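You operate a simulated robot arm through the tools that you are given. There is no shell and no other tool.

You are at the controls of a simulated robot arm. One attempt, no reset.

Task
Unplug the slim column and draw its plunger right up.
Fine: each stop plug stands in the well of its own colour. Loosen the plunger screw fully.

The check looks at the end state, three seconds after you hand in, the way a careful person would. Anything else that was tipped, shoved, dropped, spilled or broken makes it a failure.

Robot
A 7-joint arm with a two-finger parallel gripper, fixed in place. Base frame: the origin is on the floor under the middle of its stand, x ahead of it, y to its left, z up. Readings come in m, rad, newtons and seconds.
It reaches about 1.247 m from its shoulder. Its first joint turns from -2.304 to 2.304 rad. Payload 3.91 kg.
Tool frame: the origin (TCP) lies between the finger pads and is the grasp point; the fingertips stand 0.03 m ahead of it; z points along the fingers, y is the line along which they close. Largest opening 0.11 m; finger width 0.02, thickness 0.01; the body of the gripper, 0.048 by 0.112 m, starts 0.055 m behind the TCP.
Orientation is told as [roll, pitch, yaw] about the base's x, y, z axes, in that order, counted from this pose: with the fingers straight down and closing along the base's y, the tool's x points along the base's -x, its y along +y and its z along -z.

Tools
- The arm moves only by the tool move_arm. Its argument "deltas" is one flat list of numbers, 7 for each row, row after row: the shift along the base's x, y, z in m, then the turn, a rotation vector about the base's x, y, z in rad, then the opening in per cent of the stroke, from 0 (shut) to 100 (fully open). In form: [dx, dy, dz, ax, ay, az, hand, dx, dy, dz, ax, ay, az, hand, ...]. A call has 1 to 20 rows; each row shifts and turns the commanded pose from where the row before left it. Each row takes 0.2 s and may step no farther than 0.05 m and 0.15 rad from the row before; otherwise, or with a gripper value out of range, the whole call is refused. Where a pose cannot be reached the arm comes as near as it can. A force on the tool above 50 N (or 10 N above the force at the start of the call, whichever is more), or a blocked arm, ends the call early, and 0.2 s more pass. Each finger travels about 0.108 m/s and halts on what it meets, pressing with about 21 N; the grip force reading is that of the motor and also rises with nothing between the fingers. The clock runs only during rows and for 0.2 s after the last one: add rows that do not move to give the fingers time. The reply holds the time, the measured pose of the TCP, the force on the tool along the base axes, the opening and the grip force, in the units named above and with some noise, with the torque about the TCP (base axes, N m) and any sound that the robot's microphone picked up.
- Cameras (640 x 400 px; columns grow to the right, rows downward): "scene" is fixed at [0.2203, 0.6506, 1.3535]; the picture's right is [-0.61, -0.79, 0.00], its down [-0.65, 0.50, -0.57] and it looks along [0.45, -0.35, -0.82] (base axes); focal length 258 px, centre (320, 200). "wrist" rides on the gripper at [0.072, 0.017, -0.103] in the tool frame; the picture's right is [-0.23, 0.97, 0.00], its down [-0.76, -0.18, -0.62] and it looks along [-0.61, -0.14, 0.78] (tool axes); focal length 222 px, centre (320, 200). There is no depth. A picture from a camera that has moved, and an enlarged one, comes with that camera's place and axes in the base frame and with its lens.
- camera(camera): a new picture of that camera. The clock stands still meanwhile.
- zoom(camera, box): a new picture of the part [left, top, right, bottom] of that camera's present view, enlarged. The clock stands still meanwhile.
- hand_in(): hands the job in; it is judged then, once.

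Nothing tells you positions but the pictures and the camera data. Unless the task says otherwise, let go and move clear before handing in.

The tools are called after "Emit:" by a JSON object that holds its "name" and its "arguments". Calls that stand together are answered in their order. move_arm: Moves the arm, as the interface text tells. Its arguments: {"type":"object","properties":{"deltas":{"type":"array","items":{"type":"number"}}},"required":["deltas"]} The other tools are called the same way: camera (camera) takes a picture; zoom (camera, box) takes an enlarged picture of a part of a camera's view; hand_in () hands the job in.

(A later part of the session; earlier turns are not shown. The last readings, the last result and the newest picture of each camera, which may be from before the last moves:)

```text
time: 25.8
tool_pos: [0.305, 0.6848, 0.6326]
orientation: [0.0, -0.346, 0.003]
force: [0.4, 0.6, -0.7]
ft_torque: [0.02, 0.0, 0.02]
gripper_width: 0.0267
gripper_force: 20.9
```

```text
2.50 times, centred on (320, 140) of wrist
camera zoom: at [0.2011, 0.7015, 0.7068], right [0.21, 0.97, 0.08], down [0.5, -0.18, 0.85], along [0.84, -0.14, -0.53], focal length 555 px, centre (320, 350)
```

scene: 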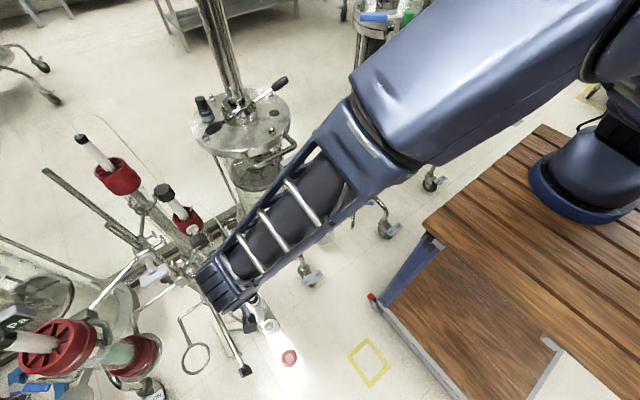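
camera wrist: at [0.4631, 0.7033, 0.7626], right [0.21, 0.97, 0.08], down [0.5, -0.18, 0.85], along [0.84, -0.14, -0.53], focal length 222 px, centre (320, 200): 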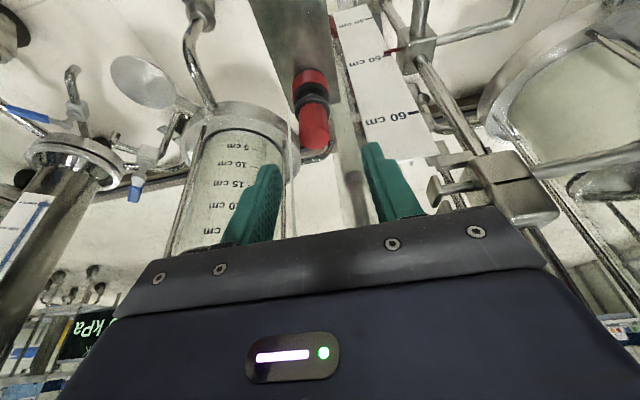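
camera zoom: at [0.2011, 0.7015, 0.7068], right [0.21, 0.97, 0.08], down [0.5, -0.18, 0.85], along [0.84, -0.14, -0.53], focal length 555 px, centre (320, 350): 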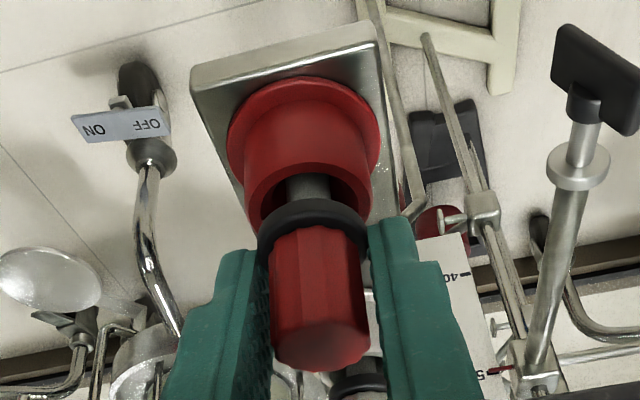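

Emit:
{"name": "move_arm", "arguments": {"deltas": [0, 0, -0.0015, 0, 0, 0, 10, 0, 0, -0.0015, 0, 0, 0, 10, 0, 0, 0, 0, 0, 0, 10]}}

```text
time: 26.6
tool_pos: [0.3059, 0.6855, 0.6303]
orientation: [0.002, -0.348, 0.0]
force: [1.5, -0.6, 18.0]
ft_torque: [0.02, -0.14, 0.02]
gripper_width: 0.0265
gripper_force: 20.6
```

The red plug now reads 18 N upward, so it has seated. I'll ease off 1 mm, open slowly and check.

Emit:
{"name": "move_arm", "arguments": {"deltas": [0, 0, 0.001, 0, 0, 0, 10, 0, 0, 0, 0, 0, 0, 18, 0, 0, 0, 0, 0, 0, 26, 0, 0, 0, 0, 0, 0, 50, 0, 0, 0, 0, 0, 0, 50]}}

Emit:
{"name": "zoom", "arguments": {"camera": "wrist", "box": [250, 60, 390, 220]}}

```text
time: 27.8
tool_pos: [0.3031, 0.686, 0.6305]
orientation: [0.001, -0.348, 0.002]
force: [-0.6, 0.1, -0.3]
ft_torque: [0.01, -0.03, 0.0]
gripper_width: 0.0552
gripper_force: 0.1
```

```text
2.50 times, centred on (320, 140) of wrist
camera zoom: at [0.2, 0.7025, 0.7046], right [0.21, 0.97, 0.08], down [0.5, -0.18, 0.85], along [0.84, -0.14, -0.53], focal length 555 px, centre (320, 350)
```

zoom: 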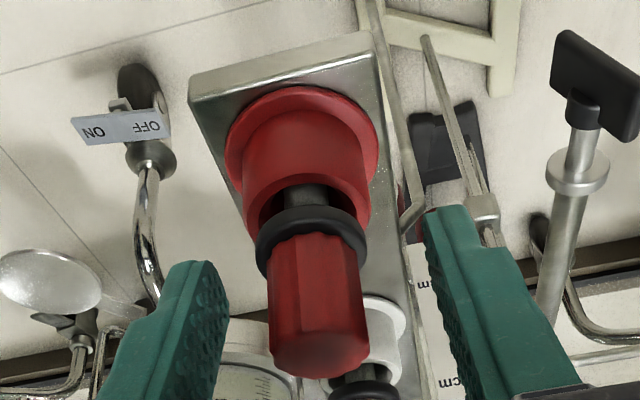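

Both plugs now stand upright in the wells of their own colour. I'll lift clear, then swing the gripper to horizontal, pointing +x, level with the screw and well back from it.

Emit:
{"name": "move_arm", "arguments": {"deltas": [0, 0, 0.025, 0, 0, 0, 50, 0, 0, 0.045, 0, 0, 0, 60, 0, 0, 0.045, 0, 0, 0, 70, 0, 0, 0.045, 0, 0, 0, 70, 0, 0, 0.03, 0, 0, 0, 70, 0, 0, 0, 0, 0, 0, 70]}}

Emit:
{"name": "zoom", "arguments": {"camera": "wrist", "box": [220, 0, 420, 220]}}

Emit:
{"name": "camera", "arguments": {"camera": "scene"}}

```text
time: 29.2
tool_pos: [0.3039, 0.6867, 0.8212]
orientation: [0.001, -0.348, 0.002]
force: [-0.6, 0.2, 0.7]
ft_torque: [-0.03, -0.01, -0.02]
gripper_width: 0.0767
gripper_force: 0.1
```

```text
1.82 times, centred on (320, 110) of wrist
camera zoom: at [0.1999, 0.7039, 0.8954], right [0.21, 0.97, 0.08], down [0.5, -0.18, 0.85], along [0.84, -0.14, -0.53], focal length 404 px, centre (320, 364)
```

zoom: 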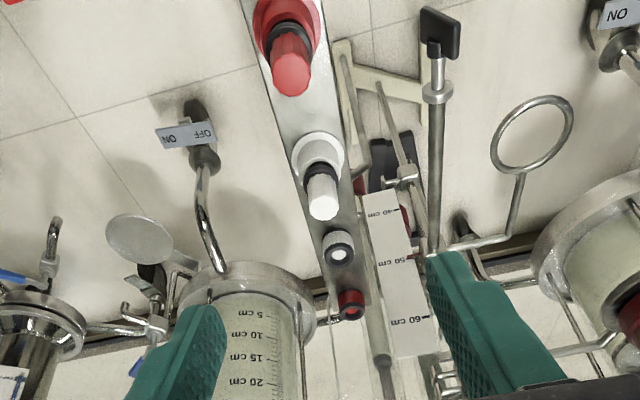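

```text
taken
```

scene: 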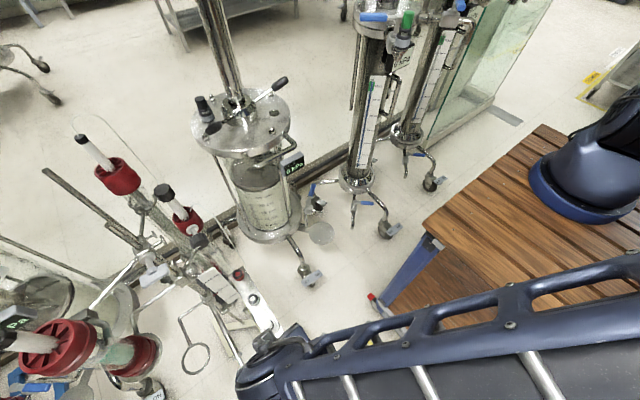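

Both plugs look fine from above. Now I'll pitch the gripper to horizontal in two stages while edging toward the screw.

Emit:
{"name": "move_arm", "arguments": {"deltas": [0.017, 0.003, -0.003, 0, -0.136, 0, 70, 0.017, 0.003, -0.003, 0, -0.136, 0, 70, 0.017, 0.003, -0.003, 0, -0.136, 0, 70, 0.017, 0.003, -0.003, 0, -0.136, 0, 70, 0, 0, 0, 0, 0, 0, 70]}}

Emit:
{"name": "camera", "arguments": {"camera": "wrist"}}

Emit:
{"name": "camera", "arguments": {"camera": "scene"}}

```text
time: 30.4
tool_pos: [0.3739, 0.6978, 0.8091]
orientation: [0.0, -0.892, 0.001]
force: [-0.1, 0.3, 0.0]
ft_torque: [-0.02, 0.02, 0.02]
gripper_width: 0.0768
gripper_force: 0.1
```

```text
taken
camera wrist: at [0.2466, 0.7156, 0.8192], right [0.14, 0.97, 0.18], down [-0.01, -0.18, 0.98], along [0.99, -0.14, -0.02], focal length 222 px, centre (320, 200)
```

wrist: 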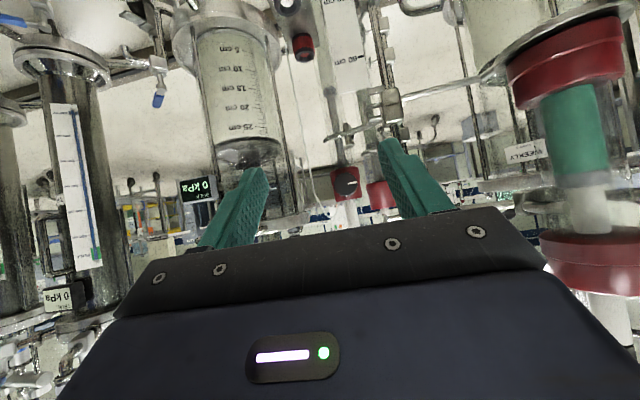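

```text
taken
```

scene: 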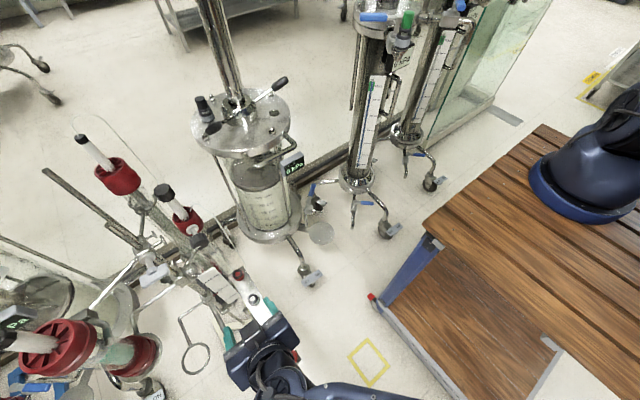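

The camera is now nearly level and faces the screw head-on. I'll zoom in to refine its position and see the pointer mark and neighbours.

Emit:
{"name": "zoom", "arguments": {"camera": "wrist", "box": [290, 100, 440, 220]}}

Emit:
{"name": "zoom", "arguments": {"camera": "scene", "box": [140, 170, 260, 300]}}

```text
3.33 times, centred on (365, 160) of wrist
camera zoom: at [0.2466, 0.7156, 0.8192], right [0.14, 0.97, 0.18], down [-0.01, -0.18, 0.98], along [0.99, -0.14, -0.02], focal length 740 px, centre (170, 333)
```

zoom: 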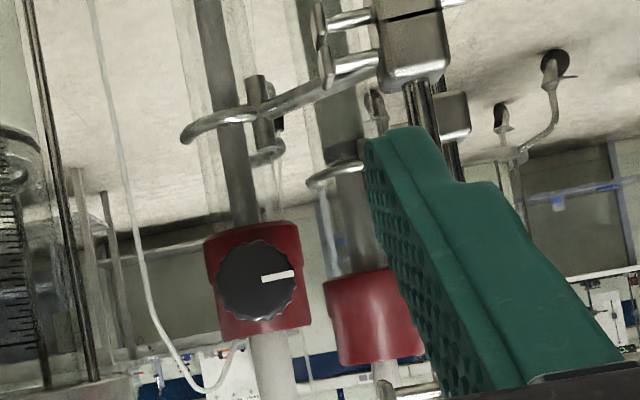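

```text
3.08 times, centred on (200, 235) of scene
camera zoom: at [0.2203, 0.6506, 1.3535], right [-0.61, -0.79, 0.0], down [-0.65, 0.5, -0.57], along [0.45, -0.35, -0.82], focal length 795 px, centre (689, 92)
```

zoom: 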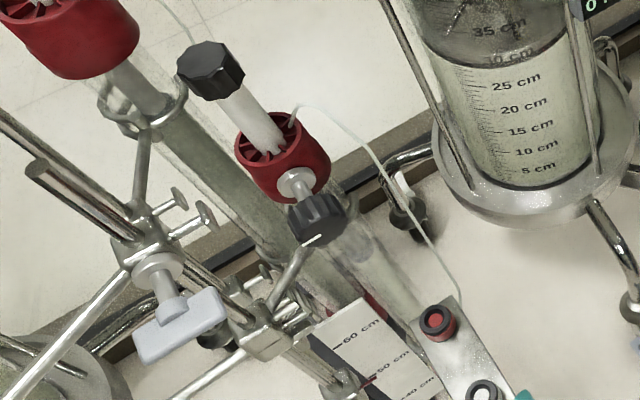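

The screw knob is about 39 mm across, centred near (y=0.711, z=0.796), and its pointer currently points toward +y. I'll finish pitching to horizontal and stop about 10 cm short of it.

Emit:
{"name": "move_arm", "arguments": {"deltas": [0.0196, 0.0025, -0.0029, 0, -0.1358, 0, 60, 0.0196, 0.0025, -0.0029, 0, -0.1358, 0, 60, 0.0196, 0.0025, -0.0029, 0, -0.1358, 0, 60, 0.0196, 0.0025, -0.0029, 0, -0.1358, 0, 60, 0.0196, 0.0025, -0.0029, 0, -0.1358, 0, 60, 0, 0, 0, 0, 0, 0, 60]}}

Emit:
{"name": "camera", "arguments": {"camera": "wrist"}}

Emit:
{"name": "camera", "arguments": {"camera": "scene"}}

Emit:
{"name": "zoom", "arguments": {"camera": "scene", "box": [140, 170, 280, 320]}}

```text
time: 31.8
tool_pos: [0.47, 0.7115, 0.7958]
orientation: [-2.695, -1.571, 2.696]
force: [0.5, 0.2, 0.4]
ft_torque: [-0.02, 0.0, 0.03]
gripper_width: 0.0658
gripper_force: 0.0
```

```text
taken
camera wrist: at [0.366, 0.7273, 0.7246], right [0.0, 0.97, 0.23], down [-0.62, -0.18, 0.76], along [0.78, -0.14, 0.61], focal length 222 px, centre (320, 200)
```

wrist: 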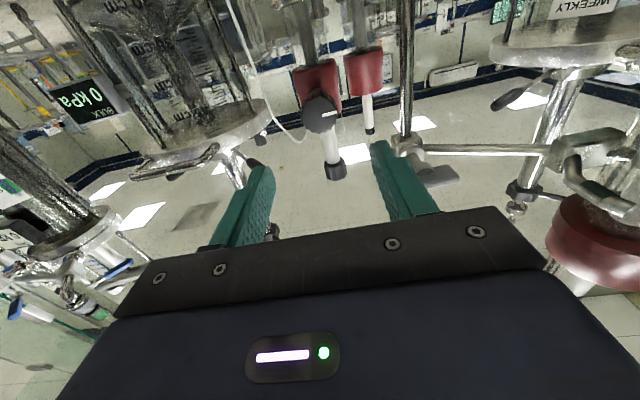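

```text
taken
```

scene: 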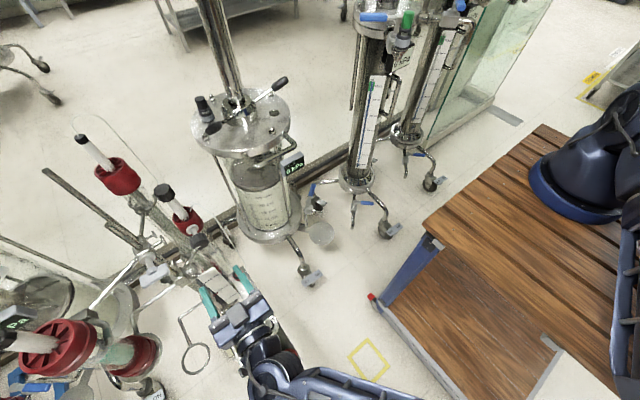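

```text
2.67 times, centred on (210, 245) of scene
camera zoom: at [0.2203, 0.6506, 1.3535], right [-0.61, -0.79, 0.0], down [-0.65, 0.5, -0.57], along [0.45, -0.35, -0.82], focal length 689 px, centre (613, 80)
```

zoom: 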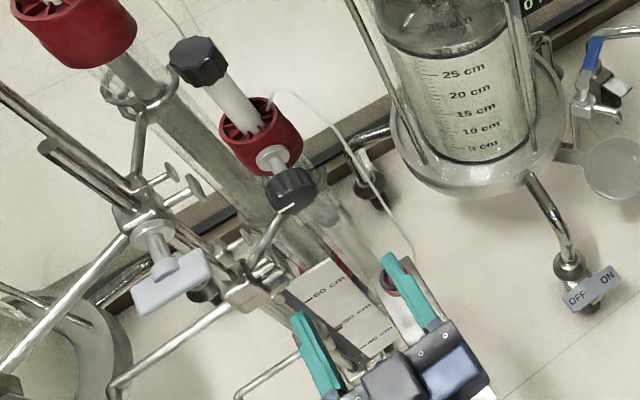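

The gripper is horizontal and aligned near the screw axis. I'll zoom to confirm the offset before moving in.

Emit:
{"name": "zoom", "arguments": {"camera": "wrist", "box": [260, 60, 380, 200]}}

Emit:
{"name": "zoom", "arguments": {"camera": "wrist", "box": [360, 60, 520, 230]}}

```text
2.86 times, centred on (320, 130) of wrist
camera zoom: at [0.366, 0.7273, 0.7246], right [0.0, 0.97, 0.23], down [-0.62, -0.18, 0.76], along [0.78, -0.14, 0.61], focal length 635 px, centre (320, 400)
```

zoom: 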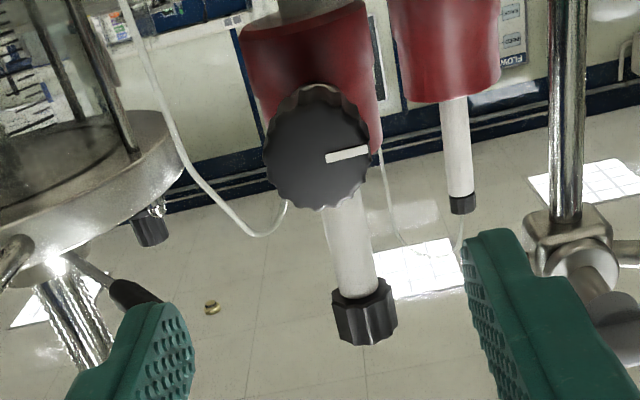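

```text
2.35 times, centred on (440, 145) of wrist
camera zoom: at [0.366, 0.7273, 0.7246], right [0.0, 0.97, 0.23], down [-0.62, -0.18, 0.76], along [0.78, -0.14, 0.61], focal length 523 px, centre (38, 329)
```

zoom: 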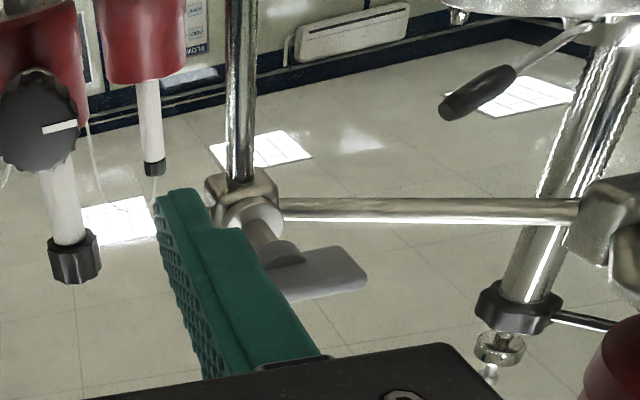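

I'm aligned with the screw axis within about 1–2 mm, and the T-handle clears the gripper's swing. Loosening turns about base -x, so I'll first pre-roll the wrist the other way to gain turning range, with the gripper still back from the knob.

Emit:
{"name": "move_arm", "arguments": {"deltas": [0, 0, 0, 0.13, 0, 0, 60, 0, 0, 0, 0.13, 0, 0, 60, 0, 0, 0, 0.13, 0, 0, 60, 0, 0, 0, 0.13, 0, 0, 60, 0, 0, 0, 0.13, 0, 0, 60, 0, 0, 0, 0.13, 0, 0, 60, 0, 0, 0, 0, 0, 0, 60]}}

Emit:
{"name": "camera", "arguments": {"camera": "wrist"}}

Emit:
{"name": "camera", "arguments": {"camera": "scene"}}

```text
time: 33.4
tool_pos: [0.4687, 0.7099, 0.7943]
orientation: [1.57, -0.79, -1.57]
force: [0.4, 0.1, -0.9]
ft_torque: [0.01, 0.0, -0.03]
gripper_width: 0.066
gripper_force: 0.1
```

```text
taken
camera wrist: at [0.3655, 0.773, 0.7563], right [0.0, 0.53, 0.85], down [-0.62, -0.66, 0.42], along [0.78, -0.53, 0.33], focal length 222 px, centre (320, 200)
```

wrist: 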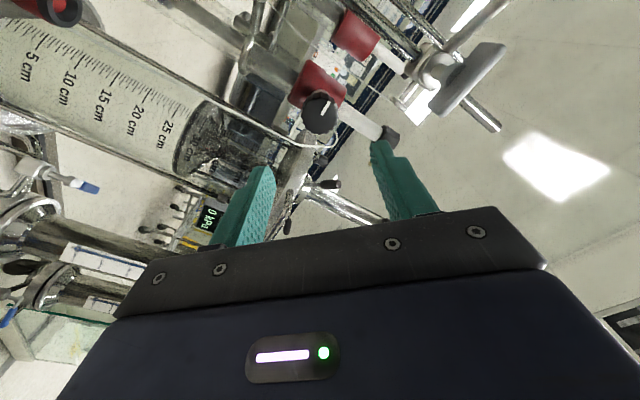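

```text
taken
```

scene: 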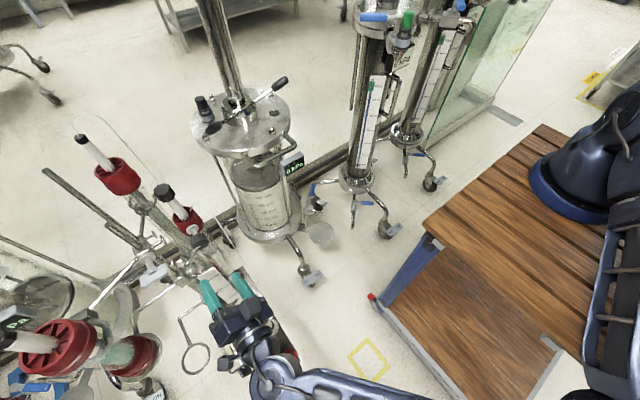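

The pre-roll worked and the TCP stays on the screw axis. I'll advance with open fingers around the knob, stopping short of the red cap.

Emit:
{"name": "move_arm", "arguments": {"deltas": [0.03, 0, 0, 0, 0, 0, 60, 0.03, 0, 0, 0, 0, 0, 60, 0.03, 0, 0, 0, 0, 0, 60, 0.02, 0, 0, 0, 0, 0, 60, 0, 0, 0, 0, 0, 0, 60]}}

Emit:
{"name": "camera", "arguments": {"camera": "wrist"}}

Emit:
{"name": "zoom", "arguments": {"camera": "scene", "box": [130, 170, 290, 330]}}

```text
time: 34.6
tool_pos: [0.5808, 0.7113, 0.7948]
orientation: [1.571, -0.792, -1.57]
force: [0.4, -0.3, -0.2]
ft_torque: [-0.01, -0.02, 0.03]
gripper_width: 0.066
gripper_force: 0.1
```

```text
taken
camera wrist: at [0.4767, 0.7737, 0.7566], right [0.0, 0.53, 0.85], down [-0.62, -0.66, 0.42], along [0.78, -0.53, 0.33], focal length 222 px, centre (320, 200)
```

wrist: 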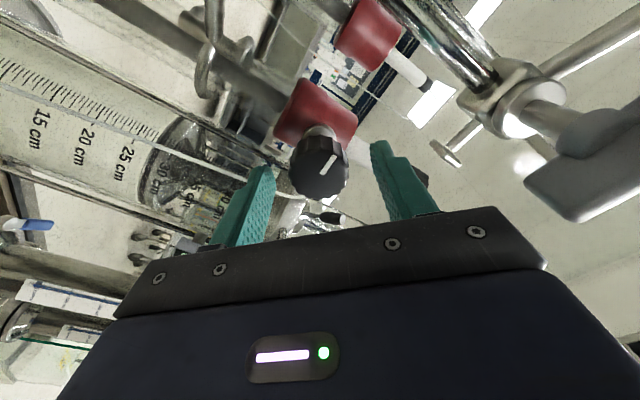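

```text
2.50 times, centred on (210, 250) of scene
camera zoom: at [0.2203, 0.6506, 1.3535], right [-0.61, -0.79, 0.0], down [-0.65, 0.5, -0.57], along [0.45, -0.35, -0.82], focal length 646 px, centre (595, 75)
```

zoom: 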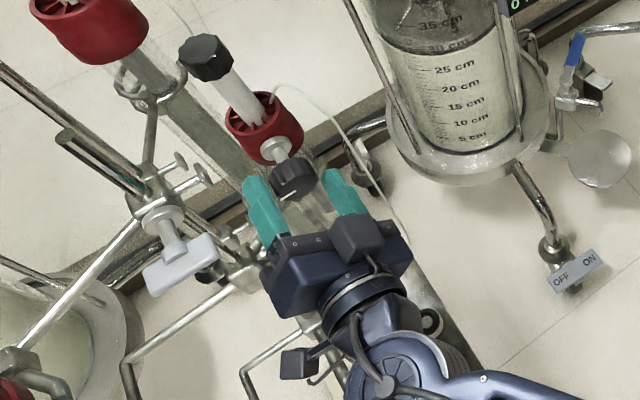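

The fingers straddle the knob. I'll zoom in to check the depth overlap before closing.

Emit:
{"name": "zoom", "arguments": {"camera": "wrist", "box": [230, 90, 430, 220]}}

Emit:
{"name": "zoom", "arguments": {"camera": "scene", "box": [170, 200, 240, 260]}}

```text
3.08 times, centred on (330, 155) of wrist
camera zoom: at [0.4767, 0.7737, 0.7566], right [0.0, 0.53, 0.85], down [-0.62, -0.66, 0.42], along [0.78, -0.53, 0.33], focal length 684 px, centre (289, 338)
```

zoom: 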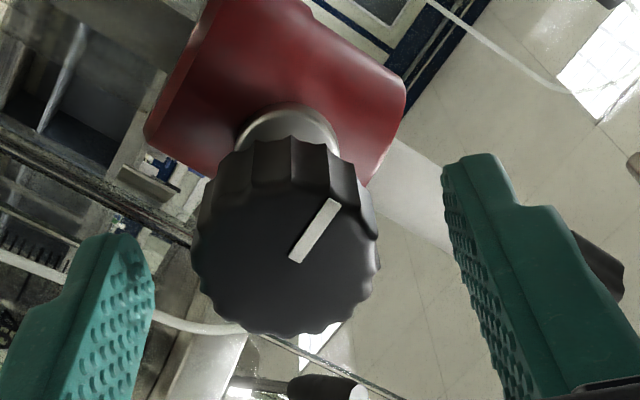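

```text
6.67 times, centred on (205, 230) of scene
camera zoom: at [0.2203, 0.6506, 1.3535], right [-0.61, -0.79, 0.0], down [-0.65, 0.5, -0.57], along [0.45, -0.35, -0.82], focal length 1723 px, centre (1087, 0)
```

zoom: 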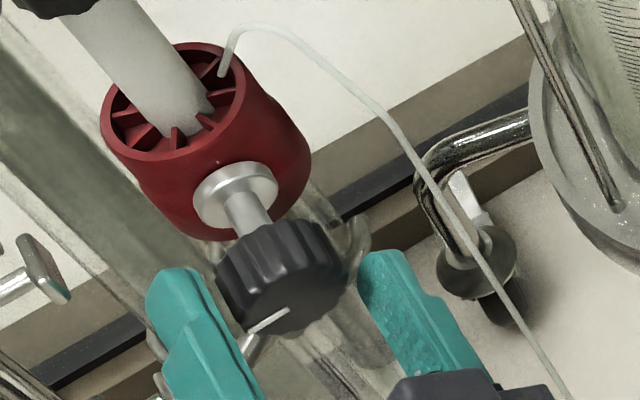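

The knob's front face is at x≈0.596. I'll advance 15 mm so the pads cover its thickness, then close.

Emit:
{"name": "move_arm", "arguments": {"deltas": [0.008, 0, 0, 0, 0, 0, 60, 0.007, 0, 0, 0, 0, 0, 60, 0, 0, 0, 0, 0, 0, 60, 0, 0, 0, 0, 0, 0, 20, 0, 0, 0, 0, 0, 0, 20, 0, 0, 0, 0, 0, 0, 20, 0, 0, 0, 0, 0, 0, 20]}}

Emit:
{"name": "zoom", "arguments": {"camera": "wrist", "box": [230, 90, 430, 220]}}

Emit:
{"name": "zoom", "arguments": {"camera": "scene", "box": [170, 200, 240, 260]}}

```text
time: 36.2
tool_pos: [0.5961, 0.7109, 0.7956]
orientation: [1.57, -0.793, -1.571]
force: [-4.7, -11.4, -8.8]
ft_torque: [-0.01, -0.25, -0.19]
gripper_width: 0.0367
gripper_force: 44.8
```

```text
3.08 times, centred on (330, 155) of wrist
camera zoom: at [0.4921, 0.773, 0.7563], right [0.0, 0.53, 0.85], down [-0.62, -0.66, 0.42], along [0.78, -0.53, 0.33], focal length 684 px, centre (289, 338)
```

zoom: 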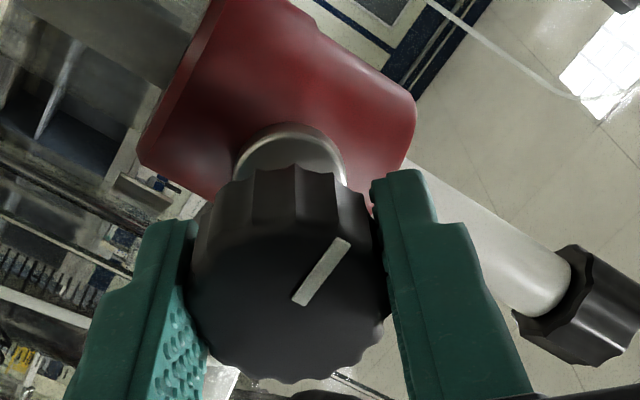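

```text
6.67 times, centred on (205, 230) of scene
camera zoom: at [0.2203, 0.6506, 1.3535], right [-0.61, -0.79, 0.0], down [-0.65, 0.5, -0.57], along [0.45, -0.35, -0.82], focal length 1723 px, centre (1087, 0)
```

zoom: 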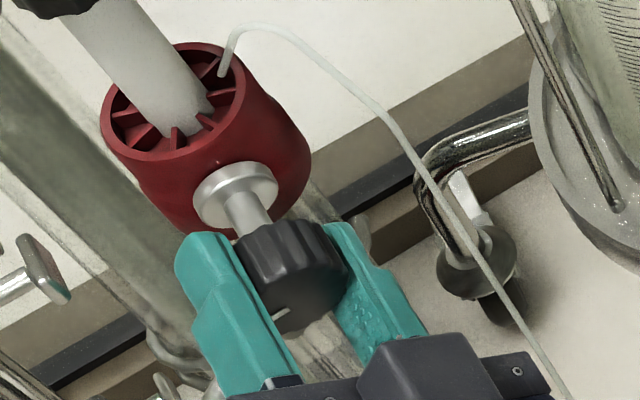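

The knob is held at 36.7 mm. The side force shows I'm about a millimetre off-centre, so I'll relax that before turning.

Emit:
{"name": "move_arm", "arguments": {"deltas": [0, -0.001, -0.0008, 0, 0, 0, 20, 0, 0, 0, 0, 0, 0, 20]}}

```text
time: 36.8
tool_pos: [0.5953, 0.7099, 0.7954]
orientation: [1.572, -0.791, -1.569]
force: [27.9, 14.9, 0.0]
ft_torque: [-0.05, 0.39, 0.04]
gripper_width: 0.0367
gripper_force: 45.3
```

Emit:
{"name": "move_arm", "arguments": {"deltas": [0, 0, 0, 0, 0, 0, 20, 0, 0, 0, 0, 0, 0, 20]}}

```text
time: 37.4
tool_pos: [0.5965, 0.7101, 0.7959]
orientation: [1.572, -0.789, -1.568]
force: [37.5, 21.9, 8.5]
ft_torque: [-0.02, 0.14, -0.03]
gripper_width: 0.0367
gripper_force: 45.2
```

Strain is building because I'm holding the knob slightly off. I'll open, let it settle, and re-grip to relieve it.

Emit:
{"name": "move_arm", "arguments": {"deltas": [0, 0, 0, 0, 0, 0, 50, 0, 0, 0, 0, 0, 0, 50, 0, 0, 0, 0, 0, 0, 50]}}

Emit:
{"name": "zoom", "arguments": {"camera": "wrist", "box": [230, 90, 430, 220]}}

```text
time: 38.2
tool_pos: [0.5947, 0.7101, 0.7942]
orientation: [1.571, -0.79, -1.57]
force: [0.0, 0.4, 0.2]
ft_torque: [0.02, 0.01, 0.01]
gripper_width: 0.055
gripper_force: 0.1
```

```text
3.08 times, centred on (330, 155) of wrist
camera zoom: at [0.4909, 0.7726, 0.7559], right [0.0, 0.53, 0.85], down [-0.62, -0.66, 0.42], along [0.78, -0.53, 0.33], focal length 684 px, centre (289, 338)
```

zoom: 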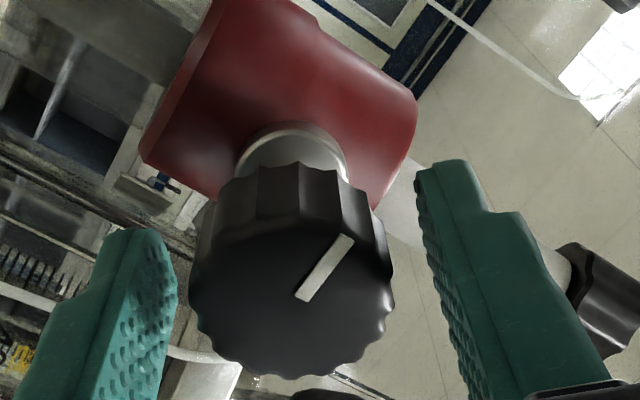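

Emit:
{"name": "move_arm", "arguments": {"deltas": [0, 0, 0, 0, 0, 0, 30, 0, 0, 0, 0, 0, 0, 30, 0, 0, 0, 0, 0, 0, 30]}}

```text
time: 39.0
tool_pos: [0.5945, 0.7106, 0.7939]
orientation: [1.571, -0.79, -1.569]
force: [3.8, 8.1, 4.7]
ft_torque: [-0.03, 0.12, -0.13]
gripper_width: 0.0363
gripper_force: 45.0
```

The grip is good with low strain. I'll turn the knob in the loosening direction, about base -x, by half a radian and watch the torque and the pointer.

Emit:
{"name": "move_arm", "arguments": {"deltas": [0, 0, 0, -0.1, 0, 0, 30, 0, 0, 0, -0.1, 0, 0, 30, 0, 0, 0, -0.1, 0, 0, 30, 0, 0, 0, -0.1, 0, 0, 30, 0, 0, 0, -0.1, 0, 0, 30, 0, 0, 0, 0, 0, 0, 30]}}

Emit:
{"name": "zoom", "arguments": {"camera": "wrist", "box": [230, 90, 430, 220]}}

Emit:
{"name": "zoom", "arguments": {"camera": "scene", "box": [170, 200, 240, 260]}}

```text
time: 40.4
tool_pos: [0.5954, 0.71, 0.7949]
orientation: [1.572, -1.292, -1.57]
force: [15.0, 27.7, 15.0]
ft_torque: [-0.02, 1.09, -0.06]
gripper_width: 0.0366
gripper_force: 45.0
```

```text
3.08 times, centred on (330, 155) of wrist
camera zoom: at [0.4908, 0.7459, 0.7309], right [0.0, 0.87, 0.49], down [-0.62, -0.38, 0.68], along [0.78, -0.3, 0.54], focal length 684 px, centre (289, 338)
```

zoom: 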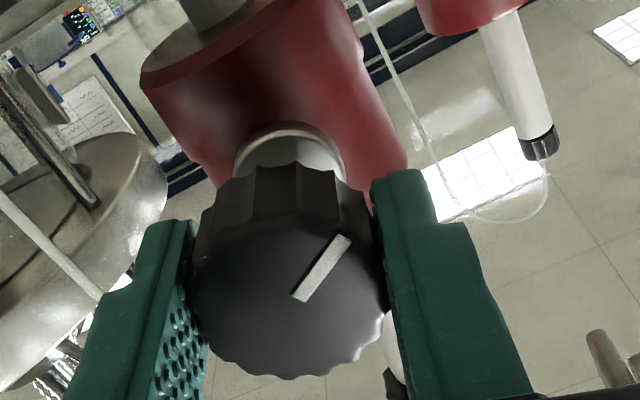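

```text
6.67 times, centred on (205, 230) of scene
camera zoom: at [0.2203, 0.6506, 1.3535], right [-0.61, -0.79, 0.0], down [-0.65, 0.5, -0.57], along [0.45, -0.35, -0.82], focal length 1723 px, centre (1087, 0)
```

zoom: 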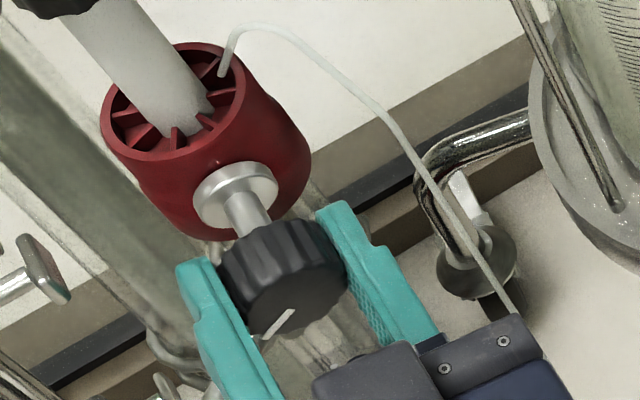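

The knob turns with the gripper; the pointer stays fixed in the wrist view. I'll keep loosening and add small corrections to relieve the side strain.

Emit:
{"name": "move_arm", "arguments": {"deltas": [0.0004, 0.001, 0.0005, -0.05, 0, 0, 30, 0, 0, 0, -0.1, 0, 0, 30, 0, 0, 0, -0.1, 0, 0, 30, 0, 0, 0, -0.1, 0, 0, 30, 0, 0, 0, -0.1, 0, 0, 30, 0, 0, 0, 0, 0, 0, 30]}}

```text
time: 41.8
tool_pos: [0.5964, 0.7106, 0.7946]
orientation: [-1.571, -1.398, 1.569]
force: [-35.1, -17.2, 4.3]
ft_torque: [-0.01, -0.54, -0.08]
gripper_width: 0.0367
gripper_force: 45.3
```

Emit:
{"name": "move_arm", "arguments": {"deltas": [-0.0012, -0.0006, 0.0002, 0, 0, 0, 30, 0, 0, 0, -0.1, 0, 0, 30, 0, 0, 0, -0.1, 0, 0, 30, 0, 0, 0, -0.1, 0, 0, 30, 0, 0, 0, 0, 0, 0, 30]}}

Emit:
{"name": "zoom", "arguments": {"camera": "wrist", "box": [230, 90, 430, 220]}}

Emit:
{"name": "zoom", "arguments": {"camera": "scene", "box": [170, 200, 240, 260]}}

```text
time: 43.0
tool_pos: [0.5944, 0.7109, 0.7949]
orientation: [-1.57, -1.099, 1.57]
force: [19.4, 22.8, 9.9]
ft_torque: [-0.02, -0.59, 0.48]
gripper_width: 0.0366
gripper_force: 45.2
```

```text
3.08 times, centred on (330, 155) of wrist
camera zoom: at [0.491, 0.6919, 0.7236], right [0.0, 0.97, -0.24], down [-0.62, 0.19, 0.76], along [0.78, 0.15, 0.6], focal length 684 px, centre (289, 338)
```

zoom: 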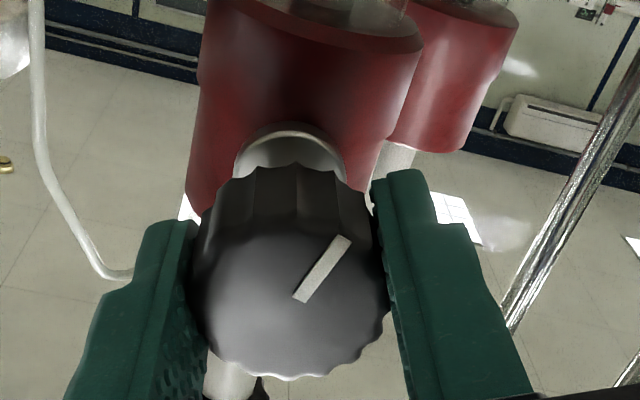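

```text
6.67 times, centred on (205, 230) of scene
camera zoom: at [0.2203, 0.6506, 1.3535], right [-0.61, -0.79, 0.0], down [-0.65, 0.5, -0.57], along [0.45, -0.35, -0.82], focal length 1723 px, centre (1087, 0)
```

zoom: 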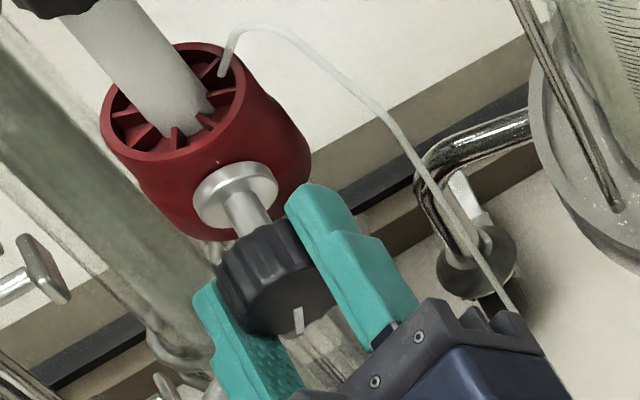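

The knob has turned about 1.25 rad. I'll continue in short bursts, nulling the strain each time.

Emit:
{"name": "move_arm", "arguments": {"deltas": [0.0003, 0.0005, 0.0003, -0.1, 0, 0, 30, 0, 0, 0, -0.1, 0, 0, 30, 0, 0, 0, -0.1, 0, 0, 30, 0, 0, 0, -0.1, 0, 0, 30, 0, 0, 0, 0, 0, 0, 30]}}

```text
time: 44.2
tool_pos: [0.5944, 0.7108, 0.7958]
orientation: [-1.572, -0.698, 1.57]
force: [30.0, 28.2, 10.9]
ft_torque: [-0.01, -0.35, 0.13]
gripper_width: 0.0366
gripper_force: 45.0
```

Emit:
{"name": "move_arm", "arguments": {"deltas": [0.0006, 0.0007, 0.0003, -0.1, 0, 0, 30, 0, 0, 0, -0.1, 0, 0, 30, 0, 0, 0, -0.1, 0, 0, 30, 0, 0, 0, -0.1, 0, 0, 30, 0, 0, 0, 0, 0, 0, 30]}}

Emit:
{"name": "zoom", "arguments": {"camera": "wrist", "box": [230, 90, 430, 220]}}

Emit:
{"name": "zoom", "arguments": {"camera": "scene", "box": [170, 200, 240, 260]}}

```text
time: 45.4
tool_pos: [0.5944, 0.7098, 0.7942]
orientation: [-1.572, -0.298, 1.57]
force: [-21.1, -20.2, -1.6]
ft_torque: [0.0, -0.12, -0.99]
gripper_width: 0.0365
gripper_force: 45.4
```

```text
3.08 times, centred on (330, 155) of wrist
camera zoom: at [0.4904, 0.6451, 0.7584], right [0.0, 0.5, -0.86], down [-0.62, 0.68, 0.39], along [0.78, 0.54, 0.31], focal length 684 px, centre (289, 338)
```

zoom: 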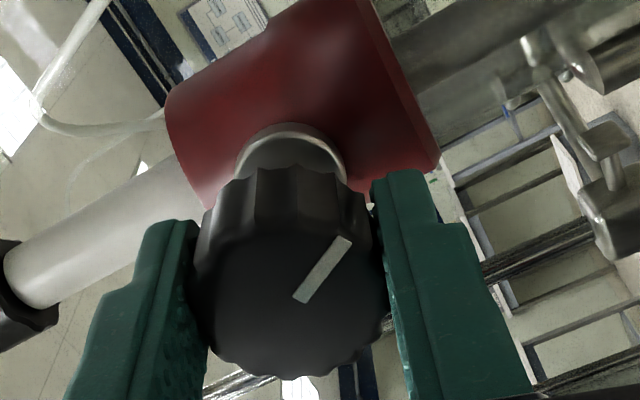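

```text
6.67 times, centred on (205, 230) of scene
camera zoom: at [0.2203, 0.6506, 1.3535], right [-0.61, -0.79, 0.0], down [-0.65, 0.5, -0.57], along [0.45, -0.35, -0.82], focal length 1723 px, centre (1087, 0)
```

zoom: 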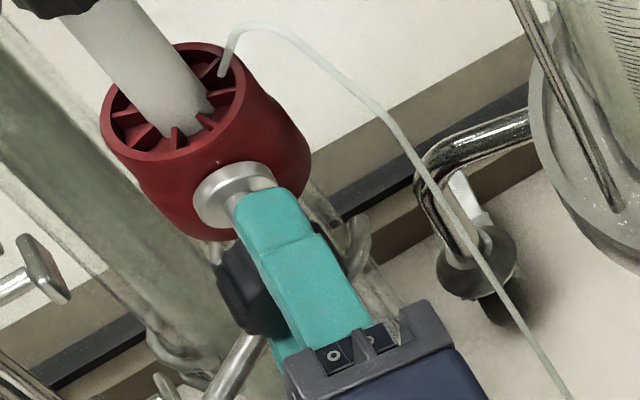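

Emit:
{"name": "move_arm", "arguments": {"deltas": [-0.0004, -0.0004, 0, -0.1, 0, 0, 30, 0, 0, 0, -0.1, 0, 0, 30, 0, 0, 0, -0.1, 0, 0, 30, 0, 0, 0, -0.1, 0, 0, 30, 0, 0, 0, -0.1, 0, 0, 30, 0, 0, 0, 0, 0, 0, 30]}}

Emit:
{"name": "zoom", "arguments": {"camera": "wrist", "box": [230, 90, 430, 220]}}

Emit:
{"name": "zoom", "arguments": {"camera": "scene", "box": [130, 170, 290, 330]}}

```text
time: 46.8
tool_pos: [0.5948, 0.7108, 0.7953]
orientation: [-1.571, 0.201, 1.57]
force: [-30.5, -26.3, -14.9]
ft_torque: [0.01, 0.15, -0.03]
gripper_width: 0.0364
gripper_force: 45.0
```

```text
3.08 times, centred on (330, 155) of wrist
camera zoom: at [0.4912, 0.6355, 0.794], right [0.0, 0.03, -1.0], down [-0.62, 0.78, 0.02], along [0.78, 0.62, 0.02], focal length 684 px, centre (289, 338)
```

zoom: 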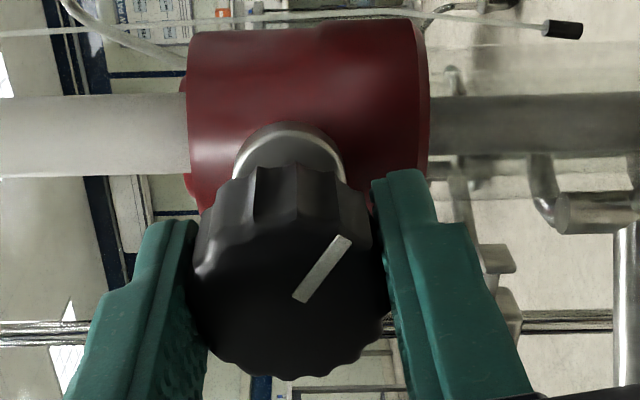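

```text
2.50 times, centred on (210, 250) of scene
camera zoom: at [0.2203, 0.6506, 1.3535], right [-0.61, -0.79, 0.0], down [-0.65, 0.5, -0.57], along [0.45, -0.35, -0.82], focal length 646 px, centre (595, 75)
```

zoom: 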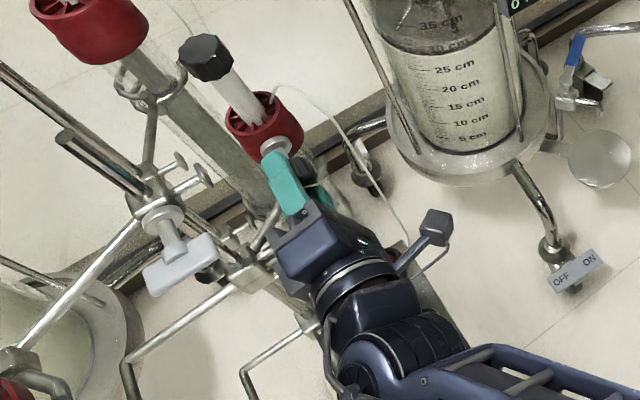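

The knob has turned about 2.55 rad with no stop yet. I'll continue with strain corrections.

Emit:
{"name": "move_arm", "arguments": {"deltas": [-0.0006, -0.0006, -0.0004, -0.1, 0, 0, 30, 0, 0, 0, -0.1, 0, 0, 30, 0, 0, 0, -0.1, 0, 0, 30, 0, 0, 0, -0.1, 0, 0, 30, 0, 0, 0, -0.1, 0, 0, 30, 0, 0, 0, 0, 0, 0, 30]}}

```text
time: 48.2
tool_pos: [0.5944, 0.7096, 0.7955]
orientation: [-1.571, 0.702, 1.572]
force: [9.5, 11.3, -14.6]
ft_torque: [-0.03, 0.69, 0.42]
gripper_width: 0.0368
gripper_force: 45.4
```

Emit:
{"name": "move_arm", "arguments": {"deltas": [0.0002, 0.0003, -0.0003, -0.1, 0, 0, 30, 0, 0, 0, -0.1, 0, 0, 30, 0, 0, 0, -0.1, 0, 0, 30, 0, 0, 0, -0.1, 0, 0, 30, 0, 0, 0, 0, 0, 0, 30]}}

Emit:
{"name": "zoom", "arguments": {"camera": "wrist", "box": [230, 90, 430, 220]}}

Emit:
{"name": "zoom", "arguments": {"camera": "scene", "box": [130, 170, 290, 330]}}

```text
time: 49.4
tool_pos: [0.5953, 0.7114, 0.794]
orientation: [-1.574, 1.102, 1.567]
force: [8.9, 2.0, -1.5]
ft_torque: [-0.04, -0.21, -0.56]
gripper_width: 0.0367
gripper_force: 45.2
```

```text
3.08 times, centred on (330, 155) of wrist
camera zoom: at [0.4911, 0.6621, 0.8529], right [0.0, -0.77, -0.64], down [-0.62, 0.5, -0.6], along [0.78, 0.4, -0.48], focal length 684 px, centre (289, 338)
```

zoom: 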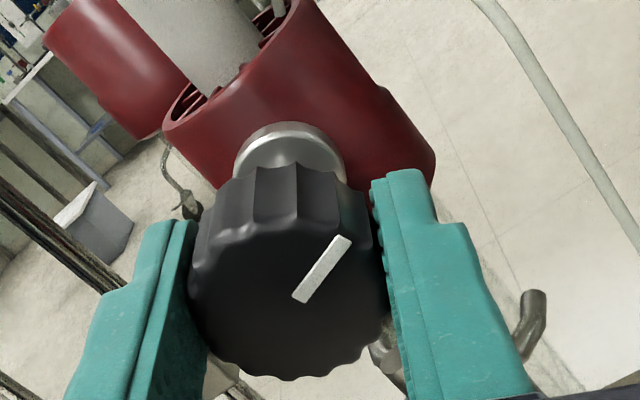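

```text
2.50 times, centred on (210, 250) of scene
camera zoom: at [0.2203, 0.6506, 1.3535], right [-0.61, -0.79, 0.0], down [-0.65, 0.5, -0.57], along [0.45, -0.35, -0.82], focal length 646 px, centre (595, 75)
```

zoom: 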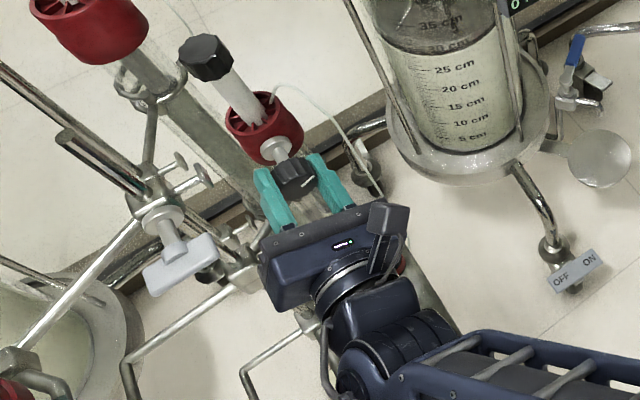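

The turn is smooth at about 3.45 rad. The camera side is still clear of the T-handle, so I'll go a bit further before re-gripping.

Emit:
{"name": "move_arm", "arguments": {"deltas": [0.0002, 0, 0, -0.1, 0, 0, 30, 0, 0, 0, -0.1, 0, 0, 30, 0, 0, 0, -0.1, 0, 0, 30, 0, 0, 0, -0.1, 0, 0, 30, 0, 0, 0, 0, 0, 0, 30]}}

```text
time: 50.6
tool_pos: [0.5943, 0.7105, 0.7953]
orientation: [-1.565, 1.501, 1.576]
force: [9.5, 1.6, -0.3]
ft_torque: [0.01, 0.92, -0.06]
gripper_width: 0.0368
gripper_force: 45.4
```

Emit:
{"name": "move_arm", "arguments": {"deltas": [0.0002, 0, 0, -0.1, 0, 0, 30, 0, 0, 0, -0.1, 0, 0, 30, 0, 0, 0, -0.1, 0, 0, 30, 0, 0, 0, -0.1, 0, 0, 30, 0, 0, 0, 0, 0, 0, 30]}}

Emit:
{"name": "zoom", "arguments": {"camera": "wrist", "box": [230, 90, 430, 220]}}

Emit:
{"name": "zoom", "arguments": {"camera": "scene", "box": [130, 170, 290, 330]}}

```text
time: 51.8
tool_pos: [0.5962, 0.7099, 0.7957]
orientation: [1.574, 1.24, -1.566]
force: [-5.3, -2.2, 6.3]
ft_torque: [-0.03, 0.54, -0.63]
gripper_width: 0.0366
gripper_force: 45.1
```

```text
3.08 times, centred on (330, 155) of wrist
camera zoom: at [0.4911, 0.7173, 0.8701], right [0.0, -0.99, 0.1], down [-0.62, -0.08, -0.78], along [0.78, -0.06, -0.62], focal length 684 px, centre (289, 338)
```

zoom: 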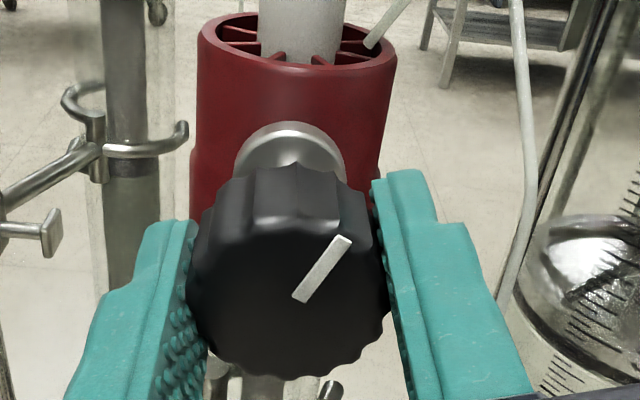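

```text
2.50 times, centred on (210, 250) of scene
camera zoom: at [0.2203, 0.6506, 1.3535], right [-0.61, -0.79, 0.0], down [-0.65, 0.5, -0.57], along [0.45, -0.35, -0.82], focal length 646 px, centre (595, 75)
```

zoom: 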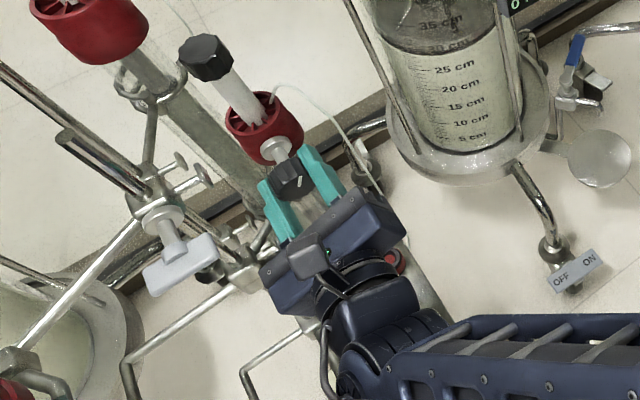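

The knob has turned about 4.25 rad with no stop. I'll open the fingers in place, check the knob's state, then wind the wrist back for another grip.

Emit:
{"name": "move_arm", "arguments": {"deltas": [0, 0, 0, 0, 0, 0, 60, 0, 0, 0, 0, 0, 0, 60, 0, 0, 0, 0, 0, 0, 60]}}

Emit:
{"name": "zoom", "arguments": {"camera": "wrist", "box": [230, 90, 430, 220]}}

Emit:
{"name": "zoom", "arguments": {"camera": "scene", "box": [170, 200, 240, 260]}}

```text
time: 52.6
tool_pos: [0.5963, 0.7102, 0.7957]
orientation: [1.573, 1.241, -1.567]
force: [-0.7, 0.4, 0.5]
ft_torque: [0.0, -0.01, 0.0]
gripper_width: 0.066
gripper_force: 0.0
```

```text
3.08 times, centred on (330, 155) of wrist
camera zoom: at [0.4915, 0.7172, 0.8697], right [0.0, -0.99, 0.1], down [-0.62, -0.08, -0.78], along [0.78, -0.06, -0.62], focal length 684 px, centre (289, 338)
```

zoom: 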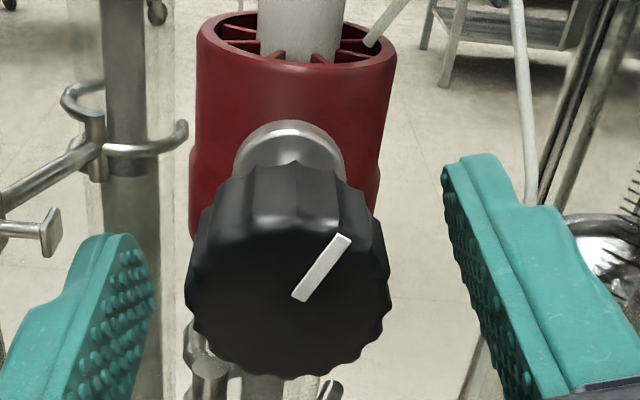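

```text
6.67 times, centred on (205, 230) of scene
camera zoom: at [0.2203, 0.6506, 1.3535], right [-0.61, -0.79, 0.0], down [-0.65, 0.5, -0.57], along [0.45, -0.35, -0.82], focal length 1723 px, centre (1087, 0)
```

zoom: 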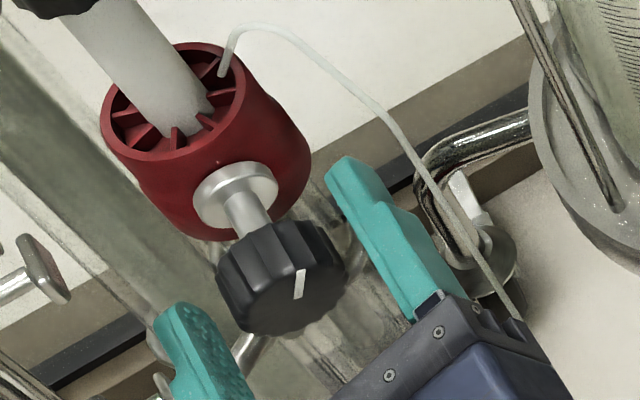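

The knob shows a clear rotation with no visible axial travel. I'll wind the wrist back with fingers open around it, then grip again.

Emit:
{"name": "move_arm", "arguments": {"deltas": [0, 0, 0, 0.14, 0, 0, 60, 0, 0, 0, 0.14, 0, 0, 60, 0, 0, 0, 0.14, 0, 0, 60, 0, 0, 0, 0.14, 0, 0, 60, 0, 0, 0, 0.14, 0, 0, 60, 0, 0, 0, 0.14, 0, 0, 60, 0, 0, 0, 0.14, 0, 0, 60, 0, 0, 0, 0.14, 0, 0, 60, 0, 0, 0, 0.14, 0, 0, 60, 0, 0, 0, 0.14, 0, 0, 60, 0, 0, 0, 0.14, 0, 0, 60, 0, 0, 0, 0.14, 0, 0, 60, 0, 0, 0, 0.14, 0, 0, 60, 0, 0, 0, 0.14, 0, 0, 60, 0, 0, 0, 0.14, 0, 0, 60, 0, 0, 0, 0, 0, 0, 60]}}

Emit:
{"name": "zoom", "arguments": {"camera": "wrist", "box": [230, 90, 430, 220]}}

```text
time: 56.0
tool_pos: [0.596, 0.7102, 0.7947]
orientation: [-1.569, -0.2, 1.57]
force: [1.0, -0.3, 0.2]
ft_torque: [-0.01, -0.01, -0.01]
gripper_width: 0.0662
gripper_force: 0.0
```

```text
3.08 times, centred on (330, 155) of wrist
camera zoom: at [0.4911, 0.6421, 0.7646], right [0.0, 0.42, -0.91], down [-0.62, 0.71, 0.33], along [0.78, 0.57, 0.26], focal length 684 px, centre (289, 338)
```

zoom: 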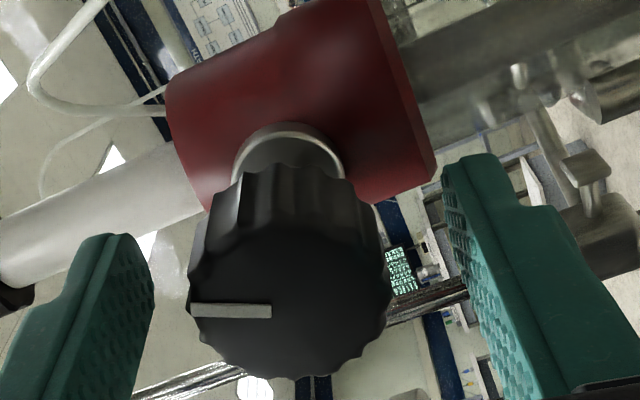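

Emit:
{"name": "move_arm", "arguments": {"deltas": [0, 0, 0, 0.14, 0, 0, 60, 0, 0, 0, 0.14, 0, 0, 60, 0, 0, 0, 0.14, 0, 0, 60, 0, 0, 0, 0.14, 0, 0, 60, 0, 0, 0, 0.14, 0, 0, 60, 0, 0, 0, 0.14, 0, 0, 60, 0, 0, 0, 0.14, 0, 0, 60, 0, 0, 0, 0.14, 0, 0, 60, 0, 0, 0, 0.14, 0, 0, 60, 0, 0, 0, 0.14, 0, 0, 60, 0, 0, 0, 0.14, 0, 0, 60, 0, 0, 0, 0.14, 0, 0, 60, 0, 0, 0, 0.14, 0, 0, 60, 0, 0, 0, 0.14, 0, 0, 60, 0, 0, 0, 0.14, 0, 0, 60, 0, 0, 0, 0, 0, 0, 60]}}

Emit:
{"name": "zoom", "arguments": {"camera": "wrist", "box": [230, 90, 430, 220]}}

Emit:
{"name": "zoom", "arguments": {"camera": "scene", "box": [130, 170, 290, 330]}}

```text
time: 59.4
tool_pos: [0.5955, 0.7099, 0.7948]
orientation: [1.57, -0.841, -1.57]
force: [0.9, 0.6, 0.3]
ft_torque: [0.01, -0.03, 0.03]
gripper_width: 0.0659
gripper_force: 0.0
```

```text
3.08 times, centred on (330, 155) of wrist
camera zoom: at [0.492, 0.7707, 0.7531], right [0.0, 0.57, 0.82], down [-0.62, -0.64, 0.45], along [0.78, -0.51, 0.36], focal length 684 px, centre (289, 338)
```

zoom: 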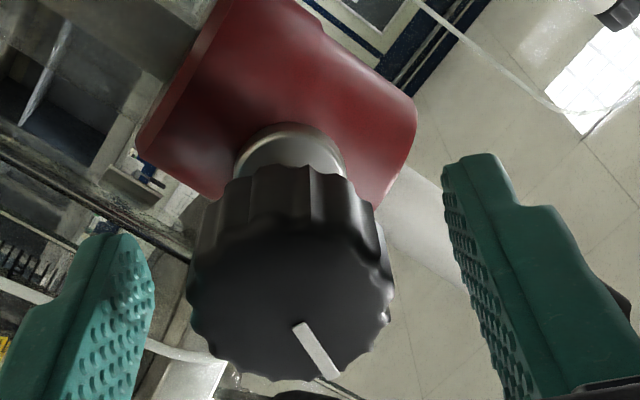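

```text
2.50 times, centred on (210, 250) of scene
camera zoom: at [0.2203, 0.6506, 1.3535], right [-0.61, -0.79, 0.0], down [-0.65, 0.5, -0.57], along [0.45, -0.35, -0.82], focal length 646 px, centre (595, 75)
```

zoom: 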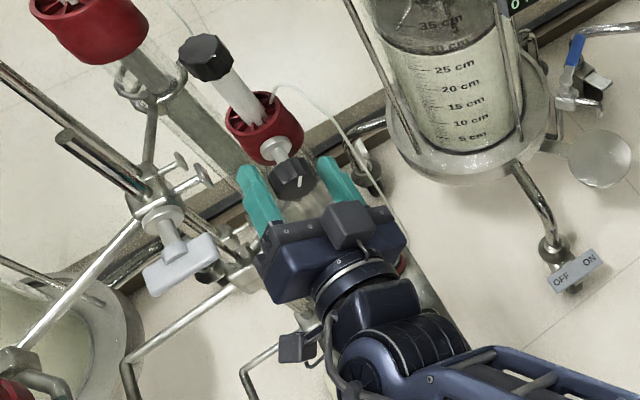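

Wound back to the start roll. Now I'll grip again and continue loosening.

Emit:
{"name": "move_arm", "arguments": {"deltas": [0, 0, 0, 0, 0, 0, 30, 0, 0, 0, 0, 0, 0, 30, 0, 0, 0, 0, 0, 0, 30, 0, 0, 0, -0.1, 0, 0, 30, 0, 0, 0, -0.1, 0, 0, 30, 0, 0, 0, -0.1, 0, 0, 30, 0, 0, 0, -0.1, 0, 0, 30, 0, 0, 0, 0, 0, 0, 30]}}

Emit:
{"name": "zoom", "arguments": {"camera": "wrist", "box": [230, 90, 430, 220]}}

```text
time: 61.3
tool_pos: [0.5957, 0.7098, 0.7949]
orientation: [1.569, -1.243, -1.566]
force: [9.9, 6.6, -3.7]
ft_torque: [0.0, -0.18, -0.05]
gripper_width: 0.0365
gripper_force: 44.6
stopped in row 8: the force on the tool passed its limit at 51 N (the readings are from after the stop); the commanded pose is now the measured one
```

```text
3.08 times, centred on (330, 155) of wrist
camera zoom: at [0.4918, 0.7491, 0.7329], right [0.0, 0.85, 0.53], down [-0.62, -0.41, 0.66], along [0.78, -0.33, 0.53], focal length 684 px, centre (289, 338)
```

zoom: 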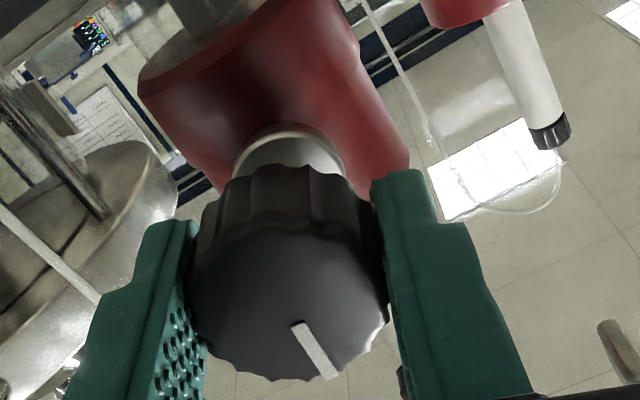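

The force limit tripped from side strain, not from a stop; the knob had turned the full 0.4 rad and the strain has relaxed. I'll continue in short bursts.

Emit:
{"name": "move_arm", "arguments": {"deltas": [0.0002, 0.0002, 0, -0.12, 0, 0, 30, 0, 0, 0, -0.12, 0, 0, 30, 0, 0, 0, -0.12, 0, 0, 30]}}

```text
time: 62.1
tool_pos: [0.595, 0.7091, 0.796]
orientation: [-1.564, -1.537, 1.564]
force: [-5.3, -2.9, -0.7]
ft_torque: [0.75, 0.24, -0.49]
gripper_width: 0.0381
gripper_force: 45.2
```

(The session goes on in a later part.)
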